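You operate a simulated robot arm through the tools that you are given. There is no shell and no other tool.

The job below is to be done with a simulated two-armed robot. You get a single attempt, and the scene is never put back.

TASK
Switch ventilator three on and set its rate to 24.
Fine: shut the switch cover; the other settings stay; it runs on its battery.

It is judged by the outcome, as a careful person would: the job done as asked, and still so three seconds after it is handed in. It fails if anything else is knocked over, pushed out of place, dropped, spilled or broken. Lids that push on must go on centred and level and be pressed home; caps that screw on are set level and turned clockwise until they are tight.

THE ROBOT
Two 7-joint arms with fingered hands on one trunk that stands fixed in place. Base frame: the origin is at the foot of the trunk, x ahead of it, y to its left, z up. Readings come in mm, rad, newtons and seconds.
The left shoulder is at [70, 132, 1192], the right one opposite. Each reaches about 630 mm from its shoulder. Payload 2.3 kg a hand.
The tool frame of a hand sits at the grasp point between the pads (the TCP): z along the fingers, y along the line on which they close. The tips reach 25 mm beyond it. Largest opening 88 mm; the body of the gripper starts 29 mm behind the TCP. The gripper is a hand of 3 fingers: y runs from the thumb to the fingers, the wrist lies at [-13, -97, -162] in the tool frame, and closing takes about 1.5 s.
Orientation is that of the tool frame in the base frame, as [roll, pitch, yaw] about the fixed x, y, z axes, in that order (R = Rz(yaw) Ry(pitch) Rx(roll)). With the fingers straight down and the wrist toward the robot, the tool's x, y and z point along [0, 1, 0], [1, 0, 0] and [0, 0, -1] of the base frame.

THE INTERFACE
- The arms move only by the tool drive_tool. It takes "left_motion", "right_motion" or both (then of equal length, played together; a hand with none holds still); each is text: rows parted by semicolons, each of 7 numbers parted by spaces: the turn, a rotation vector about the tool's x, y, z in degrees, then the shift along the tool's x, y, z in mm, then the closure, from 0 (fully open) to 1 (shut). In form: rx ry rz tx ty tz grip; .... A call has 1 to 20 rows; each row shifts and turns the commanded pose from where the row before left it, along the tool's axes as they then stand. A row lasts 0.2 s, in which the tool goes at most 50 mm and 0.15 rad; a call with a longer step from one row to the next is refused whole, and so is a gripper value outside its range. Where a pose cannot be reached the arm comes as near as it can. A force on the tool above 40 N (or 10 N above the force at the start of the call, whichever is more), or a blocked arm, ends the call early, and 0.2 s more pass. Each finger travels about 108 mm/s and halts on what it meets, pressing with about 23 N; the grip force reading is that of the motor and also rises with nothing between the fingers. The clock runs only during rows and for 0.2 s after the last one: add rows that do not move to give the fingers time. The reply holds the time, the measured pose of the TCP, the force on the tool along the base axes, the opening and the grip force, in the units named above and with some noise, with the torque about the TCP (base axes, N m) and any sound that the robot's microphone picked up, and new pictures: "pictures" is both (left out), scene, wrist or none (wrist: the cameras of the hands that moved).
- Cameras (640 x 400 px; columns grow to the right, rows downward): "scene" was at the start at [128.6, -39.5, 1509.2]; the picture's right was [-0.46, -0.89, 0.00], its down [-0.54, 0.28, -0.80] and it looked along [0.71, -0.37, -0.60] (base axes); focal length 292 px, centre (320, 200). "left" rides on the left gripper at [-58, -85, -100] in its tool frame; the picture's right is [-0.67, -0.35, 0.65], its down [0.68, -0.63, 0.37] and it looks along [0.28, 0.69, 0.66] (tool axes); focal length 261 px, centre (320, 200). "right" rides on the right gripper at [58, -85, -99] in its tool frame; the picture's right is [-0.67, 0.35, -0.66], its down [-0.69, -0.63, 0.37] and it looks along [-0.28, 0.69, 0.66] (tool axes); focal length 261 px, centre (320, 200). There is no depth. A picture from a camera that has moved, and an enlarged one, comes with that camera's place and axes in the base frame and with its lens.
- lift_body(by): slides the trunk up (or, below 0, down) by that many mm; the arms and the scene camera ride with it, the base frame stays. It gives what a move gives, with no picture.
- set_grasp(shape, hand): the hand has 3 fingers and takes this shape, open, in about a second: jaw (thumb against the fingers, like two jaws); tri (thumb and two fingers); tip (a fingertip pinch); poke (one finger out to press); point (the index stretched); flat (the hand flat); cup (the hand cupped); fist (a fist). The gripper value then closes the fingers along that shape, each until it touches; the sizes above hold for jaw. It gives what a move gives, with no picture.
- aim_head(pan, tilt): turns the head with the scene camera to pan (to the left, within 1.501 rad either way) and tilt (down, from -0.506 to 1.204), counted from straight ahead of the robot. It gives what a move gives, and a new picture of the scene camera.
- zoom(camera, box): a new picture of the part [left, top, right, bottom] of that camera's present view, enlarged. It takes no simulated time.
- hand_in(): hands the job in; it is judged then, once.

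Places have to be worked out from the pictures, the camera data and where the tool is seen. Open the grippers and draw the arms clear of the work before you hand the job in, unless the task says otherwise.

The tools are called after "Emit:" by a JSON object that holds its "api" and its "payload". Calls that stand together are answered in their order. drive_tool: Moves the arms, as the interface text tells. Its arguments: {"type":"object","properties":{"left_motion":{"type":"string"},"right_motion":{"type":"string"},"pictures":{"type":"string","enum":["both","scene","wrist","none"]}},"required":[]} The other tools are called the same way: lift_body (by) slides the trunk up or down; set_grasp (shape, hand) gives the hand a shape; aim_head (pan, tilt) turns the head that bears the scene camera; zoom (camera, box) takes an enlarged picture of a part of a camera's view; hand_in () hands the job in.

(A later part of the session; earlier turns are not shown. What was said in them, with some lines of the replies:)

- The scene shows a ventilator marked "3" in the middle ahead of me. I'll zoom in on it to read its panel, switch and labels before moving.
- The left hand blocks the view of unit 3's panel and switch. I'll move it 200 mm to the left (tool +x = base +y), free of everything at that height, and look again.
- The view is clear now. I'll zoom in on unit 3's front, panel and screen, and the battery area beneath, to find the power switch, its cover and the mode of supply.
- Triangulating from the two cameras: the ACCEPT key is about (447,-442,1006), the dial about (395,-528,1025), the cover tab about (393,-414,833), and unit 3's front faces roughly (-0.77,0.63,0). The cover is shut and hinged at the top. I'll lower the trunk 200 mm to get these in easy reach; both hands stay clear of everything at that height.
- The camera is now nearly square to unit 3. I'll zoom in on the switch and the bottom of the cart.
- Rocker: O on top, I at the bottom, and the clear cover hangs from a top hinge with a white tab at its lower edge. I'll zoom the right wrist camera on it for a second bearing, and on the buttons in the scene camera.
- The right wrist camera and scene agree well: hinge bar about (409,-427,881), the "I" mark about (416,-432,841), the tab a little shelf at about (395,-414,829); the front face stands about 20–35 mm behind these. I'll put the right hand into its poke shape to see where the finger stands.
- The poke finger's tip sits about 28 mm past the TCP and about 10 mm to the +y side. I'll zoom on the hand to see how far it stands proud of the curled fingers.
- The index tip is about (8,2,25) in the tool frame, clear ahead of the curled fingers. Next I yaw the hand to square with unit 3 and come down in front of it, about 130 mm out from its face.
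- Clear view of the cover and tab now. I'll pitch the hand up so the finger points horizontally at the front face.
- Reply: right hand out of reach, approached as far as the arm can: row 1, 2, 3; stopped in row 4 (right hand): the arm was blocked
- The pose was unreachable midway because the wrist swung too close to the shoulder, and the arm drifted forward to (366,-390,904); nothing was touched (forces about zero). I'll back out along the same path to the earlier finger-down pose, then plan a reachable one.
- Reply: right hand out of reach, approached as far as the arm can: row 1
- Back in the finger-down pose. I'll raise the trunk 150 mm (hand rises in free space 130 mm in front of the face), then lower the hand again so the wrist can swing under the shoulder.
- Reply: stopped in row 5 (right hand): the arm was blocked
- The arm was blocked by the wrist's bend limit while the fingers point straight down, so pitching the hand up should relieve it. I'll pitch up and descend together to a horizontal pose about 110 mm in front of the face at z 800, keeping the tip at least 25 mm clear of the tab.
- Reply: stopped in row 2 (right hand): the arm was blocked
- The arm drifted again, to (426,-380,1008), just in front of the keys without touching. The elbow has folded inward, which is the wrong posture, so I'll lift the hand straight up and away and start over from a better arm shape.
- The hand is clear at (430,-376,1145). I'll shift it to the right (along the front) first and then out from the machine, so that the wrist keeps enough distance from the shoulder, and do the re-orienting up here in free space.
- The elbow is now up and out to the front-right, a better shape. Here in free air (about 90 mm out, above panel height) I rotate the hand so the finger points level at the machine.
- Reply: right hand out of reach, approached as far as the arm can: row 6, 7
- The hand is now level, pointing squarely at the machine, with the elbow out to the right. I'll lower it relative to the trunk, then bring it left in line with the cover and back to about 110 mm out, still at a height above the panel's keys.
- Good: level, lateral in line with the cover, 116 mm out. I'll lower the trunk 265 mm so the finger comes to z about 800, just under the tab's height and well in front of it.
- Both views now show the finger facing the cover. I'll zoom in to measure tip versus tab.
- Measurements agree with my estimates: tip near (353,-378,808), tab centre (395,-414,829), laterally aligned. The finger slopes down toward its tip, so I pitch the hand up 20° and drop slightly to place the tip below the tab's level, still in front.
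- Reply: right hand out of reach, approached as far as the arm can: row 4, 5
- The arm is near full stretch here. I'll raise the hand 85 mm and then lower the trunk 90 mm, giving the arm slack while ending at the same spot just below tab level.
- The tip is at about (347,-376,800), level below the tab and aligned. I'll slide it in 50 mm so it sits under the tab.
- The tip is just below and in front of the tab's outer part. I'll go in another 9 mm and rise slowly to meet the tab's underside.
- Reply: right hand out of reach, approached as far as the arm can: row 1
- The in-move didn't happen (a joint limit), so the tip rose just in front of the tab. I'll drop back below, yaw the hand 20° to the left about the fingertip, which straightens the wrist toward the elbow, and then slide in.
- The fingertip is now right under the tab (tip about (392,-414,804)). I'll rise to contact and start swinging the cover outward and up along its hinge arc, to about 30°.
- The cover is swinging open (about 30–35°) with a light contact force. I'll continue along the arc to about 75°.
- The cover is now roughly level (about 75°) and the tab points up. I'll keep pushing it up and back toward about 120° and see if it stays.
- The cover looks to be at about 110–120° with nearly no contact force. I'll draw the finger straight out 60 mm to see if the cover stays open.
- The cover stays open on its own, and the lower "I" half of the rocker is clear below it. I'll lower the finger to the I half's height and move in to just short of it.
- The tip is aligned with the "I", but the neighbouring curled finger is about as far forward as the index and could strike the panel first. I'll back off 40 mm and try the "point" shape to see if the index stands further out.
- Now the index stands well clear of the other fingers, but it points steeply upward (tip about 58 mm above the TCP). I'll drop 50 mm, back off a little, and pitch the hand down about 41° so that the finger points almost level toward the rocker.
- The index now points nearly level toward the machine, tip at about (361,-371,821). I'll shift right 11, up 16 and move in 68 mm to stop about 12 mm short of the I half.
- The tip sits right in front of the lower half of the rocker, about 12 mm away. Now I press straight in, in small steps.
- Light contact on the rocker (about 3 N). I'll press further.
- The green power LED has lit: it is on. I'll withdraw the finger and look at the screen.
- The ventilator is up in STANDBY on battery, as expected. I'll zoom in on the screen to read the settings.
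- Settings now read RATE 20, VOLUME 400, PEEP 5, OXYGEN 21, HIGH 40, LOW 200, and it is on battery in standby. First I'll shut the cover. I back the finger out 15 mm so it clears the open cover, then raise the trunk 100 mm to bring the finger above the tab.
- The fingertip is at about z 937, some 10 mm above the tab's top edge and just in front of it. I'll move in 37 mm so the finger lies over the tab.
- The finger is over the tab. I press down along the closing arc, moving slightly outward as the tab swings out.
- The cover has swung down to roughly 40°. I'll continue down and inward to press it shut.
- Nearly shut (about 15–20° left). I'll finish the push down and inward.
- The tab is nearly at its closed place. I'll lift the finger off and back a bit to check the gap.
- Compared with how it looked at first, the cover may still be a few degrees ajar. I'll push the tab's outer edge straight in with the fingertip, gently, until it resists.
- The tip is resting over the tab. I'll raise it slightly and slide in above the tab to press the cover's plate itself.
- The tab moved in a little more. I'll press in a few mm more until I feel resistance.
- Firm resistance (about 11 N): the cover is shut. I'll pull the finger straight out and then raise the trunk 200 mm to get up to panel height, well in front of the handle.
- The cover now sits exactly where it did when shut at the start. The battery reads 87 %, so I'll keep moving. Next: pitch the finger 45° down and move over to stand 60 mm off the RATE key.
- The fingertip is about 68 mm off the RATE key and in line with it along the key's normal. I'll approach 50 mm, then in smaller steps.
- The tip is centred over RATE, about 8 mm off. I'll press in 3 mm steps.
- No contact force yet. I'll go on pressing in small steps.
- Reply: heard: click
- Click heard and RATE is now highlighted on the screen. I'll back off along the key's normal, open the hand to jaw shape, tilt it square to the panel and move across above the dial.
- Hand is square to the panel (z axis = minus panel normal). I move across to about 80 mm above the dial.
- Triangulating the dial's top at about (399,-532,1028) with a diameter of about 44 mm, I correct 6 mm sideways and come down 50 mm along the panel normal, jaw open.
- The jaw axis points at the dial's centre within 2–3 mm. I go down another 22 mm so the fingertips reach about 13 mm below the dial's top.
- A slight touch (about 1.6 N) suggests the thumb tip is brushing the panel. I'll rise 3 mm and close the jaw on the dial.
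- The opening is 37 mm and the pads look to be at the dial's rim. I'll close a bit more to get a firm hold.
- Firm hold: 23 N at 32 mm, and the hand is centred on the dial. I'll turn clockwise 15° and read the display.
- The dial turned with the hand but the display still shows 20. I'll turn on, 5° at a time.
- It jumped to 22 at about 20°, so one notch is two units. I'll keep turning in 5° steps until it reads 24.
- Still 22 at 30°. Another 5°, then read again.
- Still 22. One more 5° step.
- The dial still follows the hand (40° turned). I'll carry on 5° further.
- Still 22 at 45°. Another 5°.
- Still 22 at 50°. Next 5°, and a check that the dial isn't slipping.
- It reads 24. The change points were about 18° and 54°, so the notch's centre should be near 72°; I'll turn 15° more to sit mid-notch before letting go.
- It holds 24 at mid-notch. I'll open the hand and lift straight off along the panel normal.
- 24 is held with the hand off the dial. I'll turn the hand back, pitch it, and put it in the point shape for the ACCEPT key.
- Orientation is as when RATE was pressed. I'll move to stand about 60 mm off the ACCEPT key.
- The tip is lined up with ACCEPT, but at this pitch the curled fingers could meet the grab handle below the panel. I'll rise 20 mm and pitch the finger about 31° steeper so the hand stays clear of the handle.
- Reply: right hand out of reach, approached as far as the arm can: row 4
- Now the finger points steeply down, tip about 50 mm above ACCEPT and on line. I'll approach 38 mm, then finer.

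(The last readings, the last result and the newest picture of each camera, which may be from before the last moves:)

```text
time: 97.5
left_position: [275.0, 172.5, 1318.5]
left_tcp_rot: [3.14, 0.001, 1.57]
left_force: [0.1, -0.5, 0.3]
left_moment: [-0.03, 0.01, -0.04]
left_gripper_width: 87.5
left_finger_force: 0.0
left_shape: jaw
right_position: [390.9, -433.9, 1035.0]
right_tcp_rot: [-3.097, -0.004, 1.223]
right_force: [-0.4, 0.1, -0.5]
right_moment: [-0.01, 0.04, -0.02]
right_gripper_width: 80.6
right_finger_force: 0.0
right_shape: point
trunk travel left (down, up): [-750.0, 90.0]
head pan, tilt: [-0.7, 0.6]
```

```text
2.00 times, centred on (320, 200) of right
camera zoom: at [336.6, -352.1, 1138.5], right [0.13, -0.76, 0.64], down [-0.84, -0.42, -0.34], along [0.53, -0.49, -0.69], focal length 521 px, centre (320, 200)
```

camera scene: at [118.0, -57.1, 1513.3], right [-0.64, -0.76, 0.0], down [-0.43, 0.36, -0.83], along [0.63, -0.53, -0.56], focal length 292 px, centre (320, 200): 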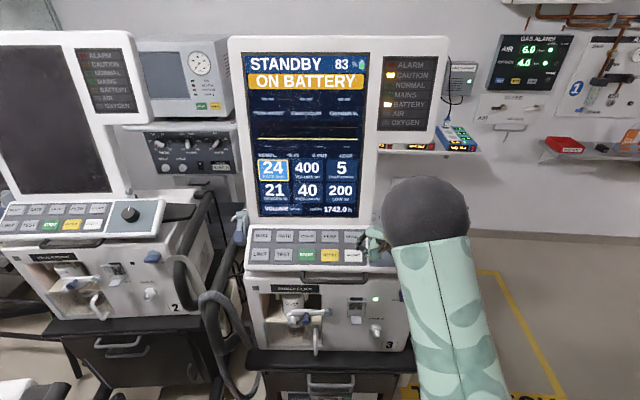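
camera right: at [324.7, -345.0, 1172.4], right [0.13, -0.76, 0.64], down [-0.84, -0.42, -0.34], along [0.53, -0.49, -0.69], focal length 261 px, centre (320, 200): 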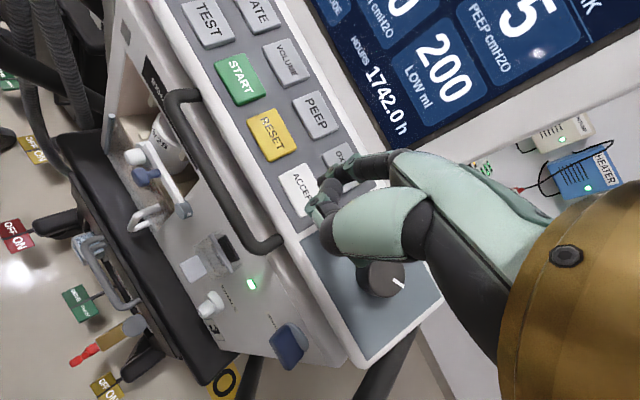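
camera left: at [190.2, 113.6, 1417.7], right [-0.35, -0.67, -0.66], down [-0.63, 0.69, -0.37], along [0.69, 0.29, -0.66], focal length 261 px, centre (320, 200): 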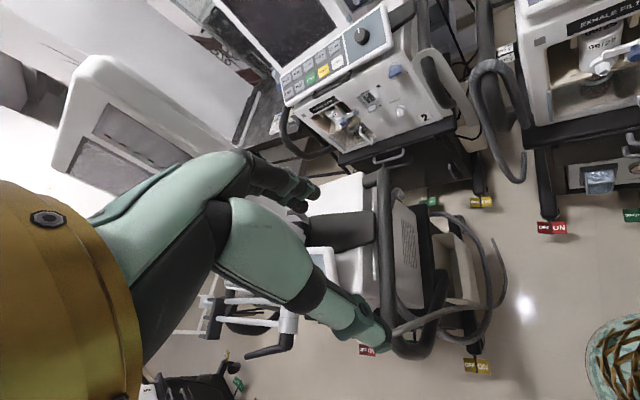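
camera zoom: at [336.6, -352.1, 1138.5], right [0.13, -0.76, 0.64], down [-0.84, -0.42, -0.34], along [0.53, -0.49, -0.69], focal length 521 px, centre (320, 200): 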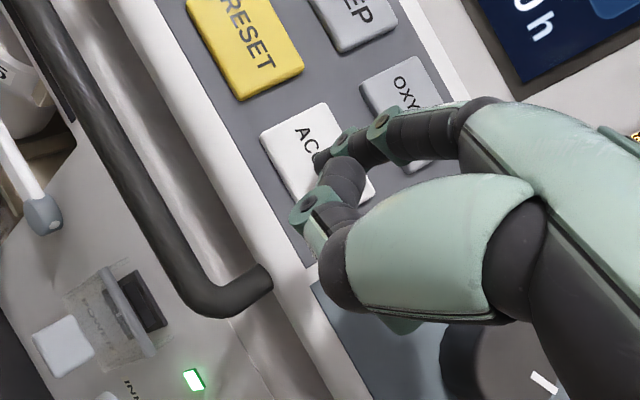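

The tip is over ACCEPT with clearance around the handle and dial. I press in 3 mm steps.

Emit:
{"api": "drive_tool", "payload": {"right_motion": "0 0 0 -0.35 1.2 2.7 0; 0 0 0 -0.35 1.2 2.7 0; 0 0 0 -0.35 1.2 2.7 0; 0 0 0 -0.35 1.2 2.7 0; 0 0 0 0 0 0 0", "pictures": "none"}}

Emit:
{"api": "zoom", "payload": {"camera": "scene", "box": [230, 140, 440, 300]}}

Emit:
{"api": "zoom", "payload": {"camera": "right", "box": [160, 100, 480, 300]}}

```text
time: 98.7
left_position: [272.0, 173.6, 1317.5]
left_tcp_rot: [3.141, 0.001, 1.571]
left_force: [-1.2, 0.0, 0.3]
left_moment: [0.01, -0.03, 0.01]
left_gripper_width: 87.6
left_finger_force: 0.1
left_shape: jaw
right_position: [394.5, -437.9, 1025.7]
right_tcp_rot: [-3.096, -0.001, 1.223]
right_force: [-0.9, 0.1, 6.2]
right_moment: [-0.07, -0.31, 0.02]
right_gripper_width: 0.0
right_finger_force: 0.1
right_shape: point
trunk travel left (down, up): [-750.0, 90.0]
head pan, tilt: [-0.7, 0.6]
heard: click
```

```text
2.50 times, centred on (335, 220) of scene
camera zoom: at [116.7, -54.8, 1513.6], right [-0.64, -0.76, 0.0], down [-0.43, 0.36, -0.83], along [0.63, -0.53, -0.56], focal length 730 px, centre (282, 150)
```

zoom: 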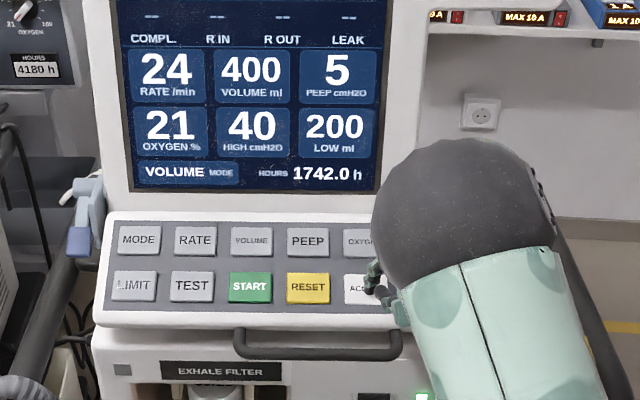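

```text
2.00 times, centred on (320, 200) of right
camera zoom: at [338.7, -354.8, 1128.6], right [0.12, -0.76, 0.64], down [-0.84, -0.42, -0.34], along [0.53, -0.49, -0.69], focal length 521 px, centre (320, 200)
```

zoom: 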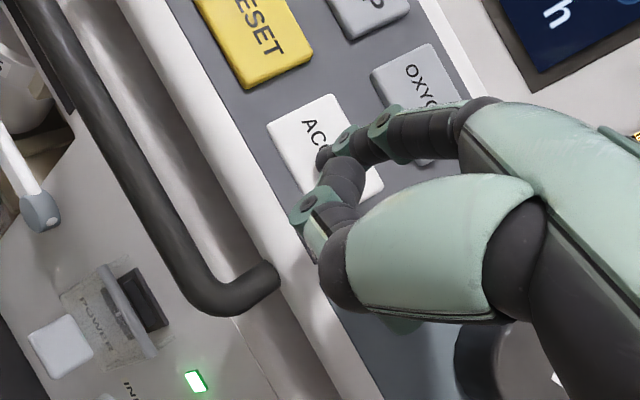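

Click heard: RATE 24 is accepted, with all other settings unchanged (400 / 5 / 21 / 40 / 200). I'll lift the finger off and draw the arm clear.

Emit:
{"api": "drive_tool", "payload": {"right_motion": "0 0 0 1.2 -4.1 -9.3 0; 0 0 0 2 -6 -18 0; 0 0 0 0 -5 -25 0; 0 0 0 0 -5 -25 0; 0 0 0 0 0 -25 0; 0 0 0 -25 -10 -10 0; 0 0 0 -30 -10 -5 0; 0 0 0 -30 -10 -5 0; 0 0 0 0 0 0 0"}}

Emit:
{"api": "set_grasp", "payload": {"hand": "right", "shape": "jaw"}}

```text
time: 100.7
left_position: [274.9, 171.8, 1318.3]
left_tcp_rot: [3.141, 0.0, 1.57]
left_force: [0.0, -0.7, 0.1]
left_moment: [-0.01, 0.02, 0.04]
left_gripper_width: 87.9
left_finger_force: 0.0
left_shape: jaw
right_position: [324.8, -499.5, 1147.9]
right_tcp_rot: [-3.097, -0.004, 1.223]
right_force: [-0.8, -0.6, -0.1]
right_moment: [-0.01, -0.03, 0.01]
right_gripper_width: 0.1
right_finger_force: 0.1
right_shape: point
trunk travel left (down, up): [-750.0, 90.0]
head pan, tilt: [-0.7, 0.6]
camera scene: at [119.2, -56.1, 1513.3], right [-0.64, -0.76, 0.0], down [-0.43, 0.36, -0.83], along [0.63, -0.53, -0.56], focal length 292 px, centre (320, 200)
camera right: at [269.5, -418.0, 1251.2], right [0.13, -0.76, 0.64], down [-0.84, -0.42, -0.34], along [0.53, -0.49, -0.69], focal length 261 px, centre (320, 200)
```

scene: 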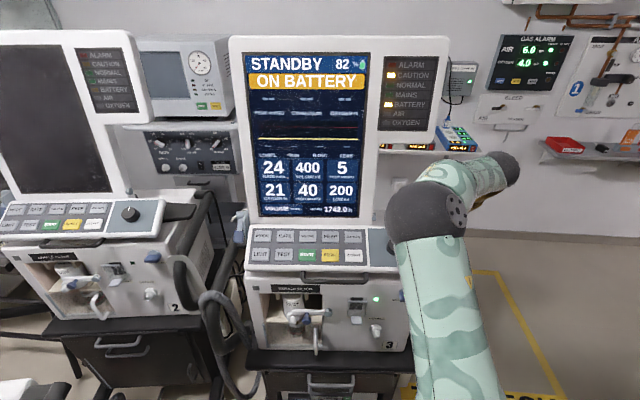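
right: 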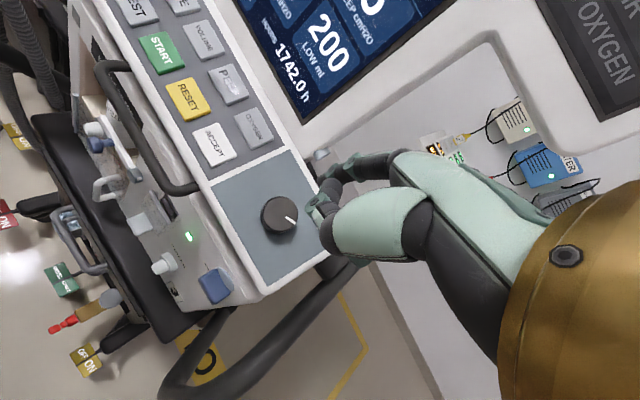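

```text
time: 101.6
left_position: [274.3, 172.2, 1318.8]
left_tcp_rot: [3.141, 0.0, 1.571]
left_force: [0.0, -0.5, 0.1]
left_moment: [-0.04, 0.03, -0.02]
left_gripper_width: 87.6
left_finger_force: 0.0
left_shape: jaw
right_position: [324.5, -500.4, 1147.9]
right_tcp_rot: [-3.096, -0.003, 1.221]
right_force: [-0.1, -0.5, 0.3]
right_moment: [-0.01, 0.0, -0.02]
right_gripper_width: 87.6
right_finger_force: 0.0
right_shape: jaw
trunk travel left (down, up): [-750.0, 90.0]
head pan, tilt: [-0.7, 0.6]
```

The hand is open and off the machine. I'll draw it farther back and up, then check the cover and the screen once more.

Emit:
{"api": "drive_tool", "payload": {"right_motion": "0 0 0 7.4 -21.4 -19.4 0; 0 0 0 7.4 -21.4 -19.4 0; 0 0 0 7.4 -21.4 -19.4 0; 0 0 0 7.4 -21.4 -19.4 0; 0 0 0 0 0 0 0", "pictures": "scene"}}

Emit:
{"api": "zoom", "payload": {"camera": "scene", "box": [230, 40, 400, 230]}}

Emit:
{"api": "zoom", "payload": {"camera": "scene", "box": [330, 270, 420, 350]}}

Emit:
{"api": "zoom", "payload": {"camera": "right", "box": [0, 0, 640, 400]}}

```text
time: 102.8
left_position: [274.5, 172.3, 1318.3]
left_tcp_rot: [-3.141, -0.001, 1.572]
left_force: [0.0, -1.0, 0.3]
left_moment: [0.02, 0.0, 0.01]
left_gripper_width: 87.5
left_finger_force: 0.0
left_shape: jaw
right_position: [258.2, -445.3, 1231.8]
right_tcp_rot: [-3.095, -0.001, 1.222]
right_force: [0.0, -1.2, 0.2]
right_moment: [0.0, -0.01, 0.01]
right_gripper_width: 87.5
right_finger_force: 0.0
right_shape: jaw
trunk travel left (down, up): [-750.0, 90.0]
head pan, tilt: [-0.7, 0.6]
camera scene: at [119.1, -56.6, 1513.3], right [-0.64, -0.76, 0.0], down [-0.43, 0.36, -0.82], along [0.63, -0.53, -0.57], focal length 292 px, centre (320, 200)
```

scene: 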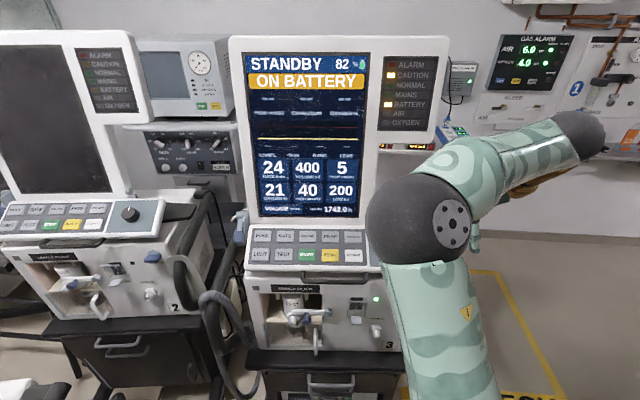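

```text
2.11 times, centred on (315, 135) of scene
camera zoom: at [119.1, -56.6, 1513.3], right [-0.64, -0.76, 0.0], down [-0.43, 0.36, -0.82], along [0.63, -0.53, -0.57], focal length 615 px, centre (330, 337)
```

zoom: 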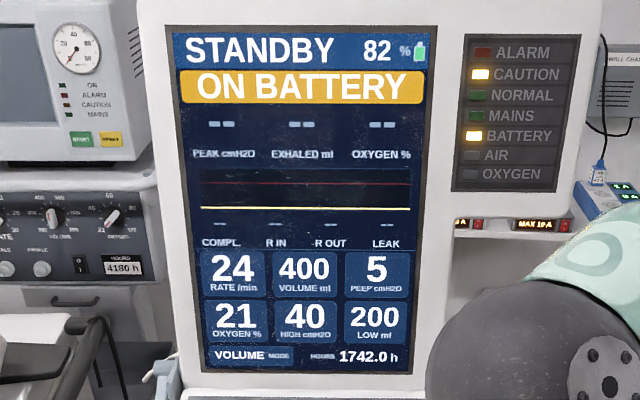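

```text
5.00 times, centred on (375, 310) of scene
camera zoom: at [119.1, -56.6, 1513.3], right [-0.64, -0.76, 0.0], down [-0.43, 0.36, -0.82], along [0.63, -0.53, -0.57], focal length 1460 px, centre (45, -350)
```

zoom: 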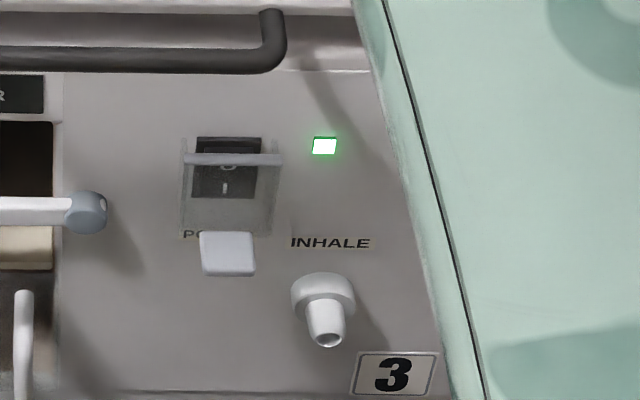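

```text
1.00 times, centred on (320, 200) of right (not enlarged: the box is as wide or as high as the picture)
camera zoom: at [203.3, -362.7, 1335.1], right [0.13, -0.76, 0.64], down [-0.84, -0.42, -0.34], along [0.53, -0.49, -0.69], focal length 261 px, centre (320, 200)
```

zoom: 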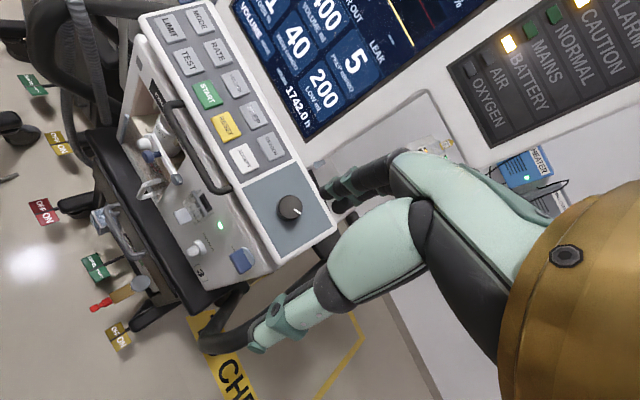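

The screen shows RATE 24 with all other values unchanged, running on battery. The power LED is lit, the cover is shut, and both hands are open and clear, so I hand the job in.

Emit:
{"api": "hand_in", "payload": {}}

```text
The job is handed in.
```

Ventilator three is switched on with its rate set to 24, and I have handed the job in. No result has come back yet.

- **Settings:** the rate reads 24/min. The others still read as they did at power-on: volume 400, PEEP 5, oxygen 21, high 40 and low 200.
- **Power:** it is running on its battery, which read 82% at my last look. It started at 90%, and the charge falls by about 1% every 6 seconds.
- **Mode:** the screen says STANDBY. You asked for it to be switched on, not started, so I did not press START.
- **Switch cover:** it is shut. I pressed it until it resisted firmly, and the last picture shows it in its original position.
- **Surroundings:** nothing looked knocked or out of place in the final pictures. Both hands are open and clear of the machine.
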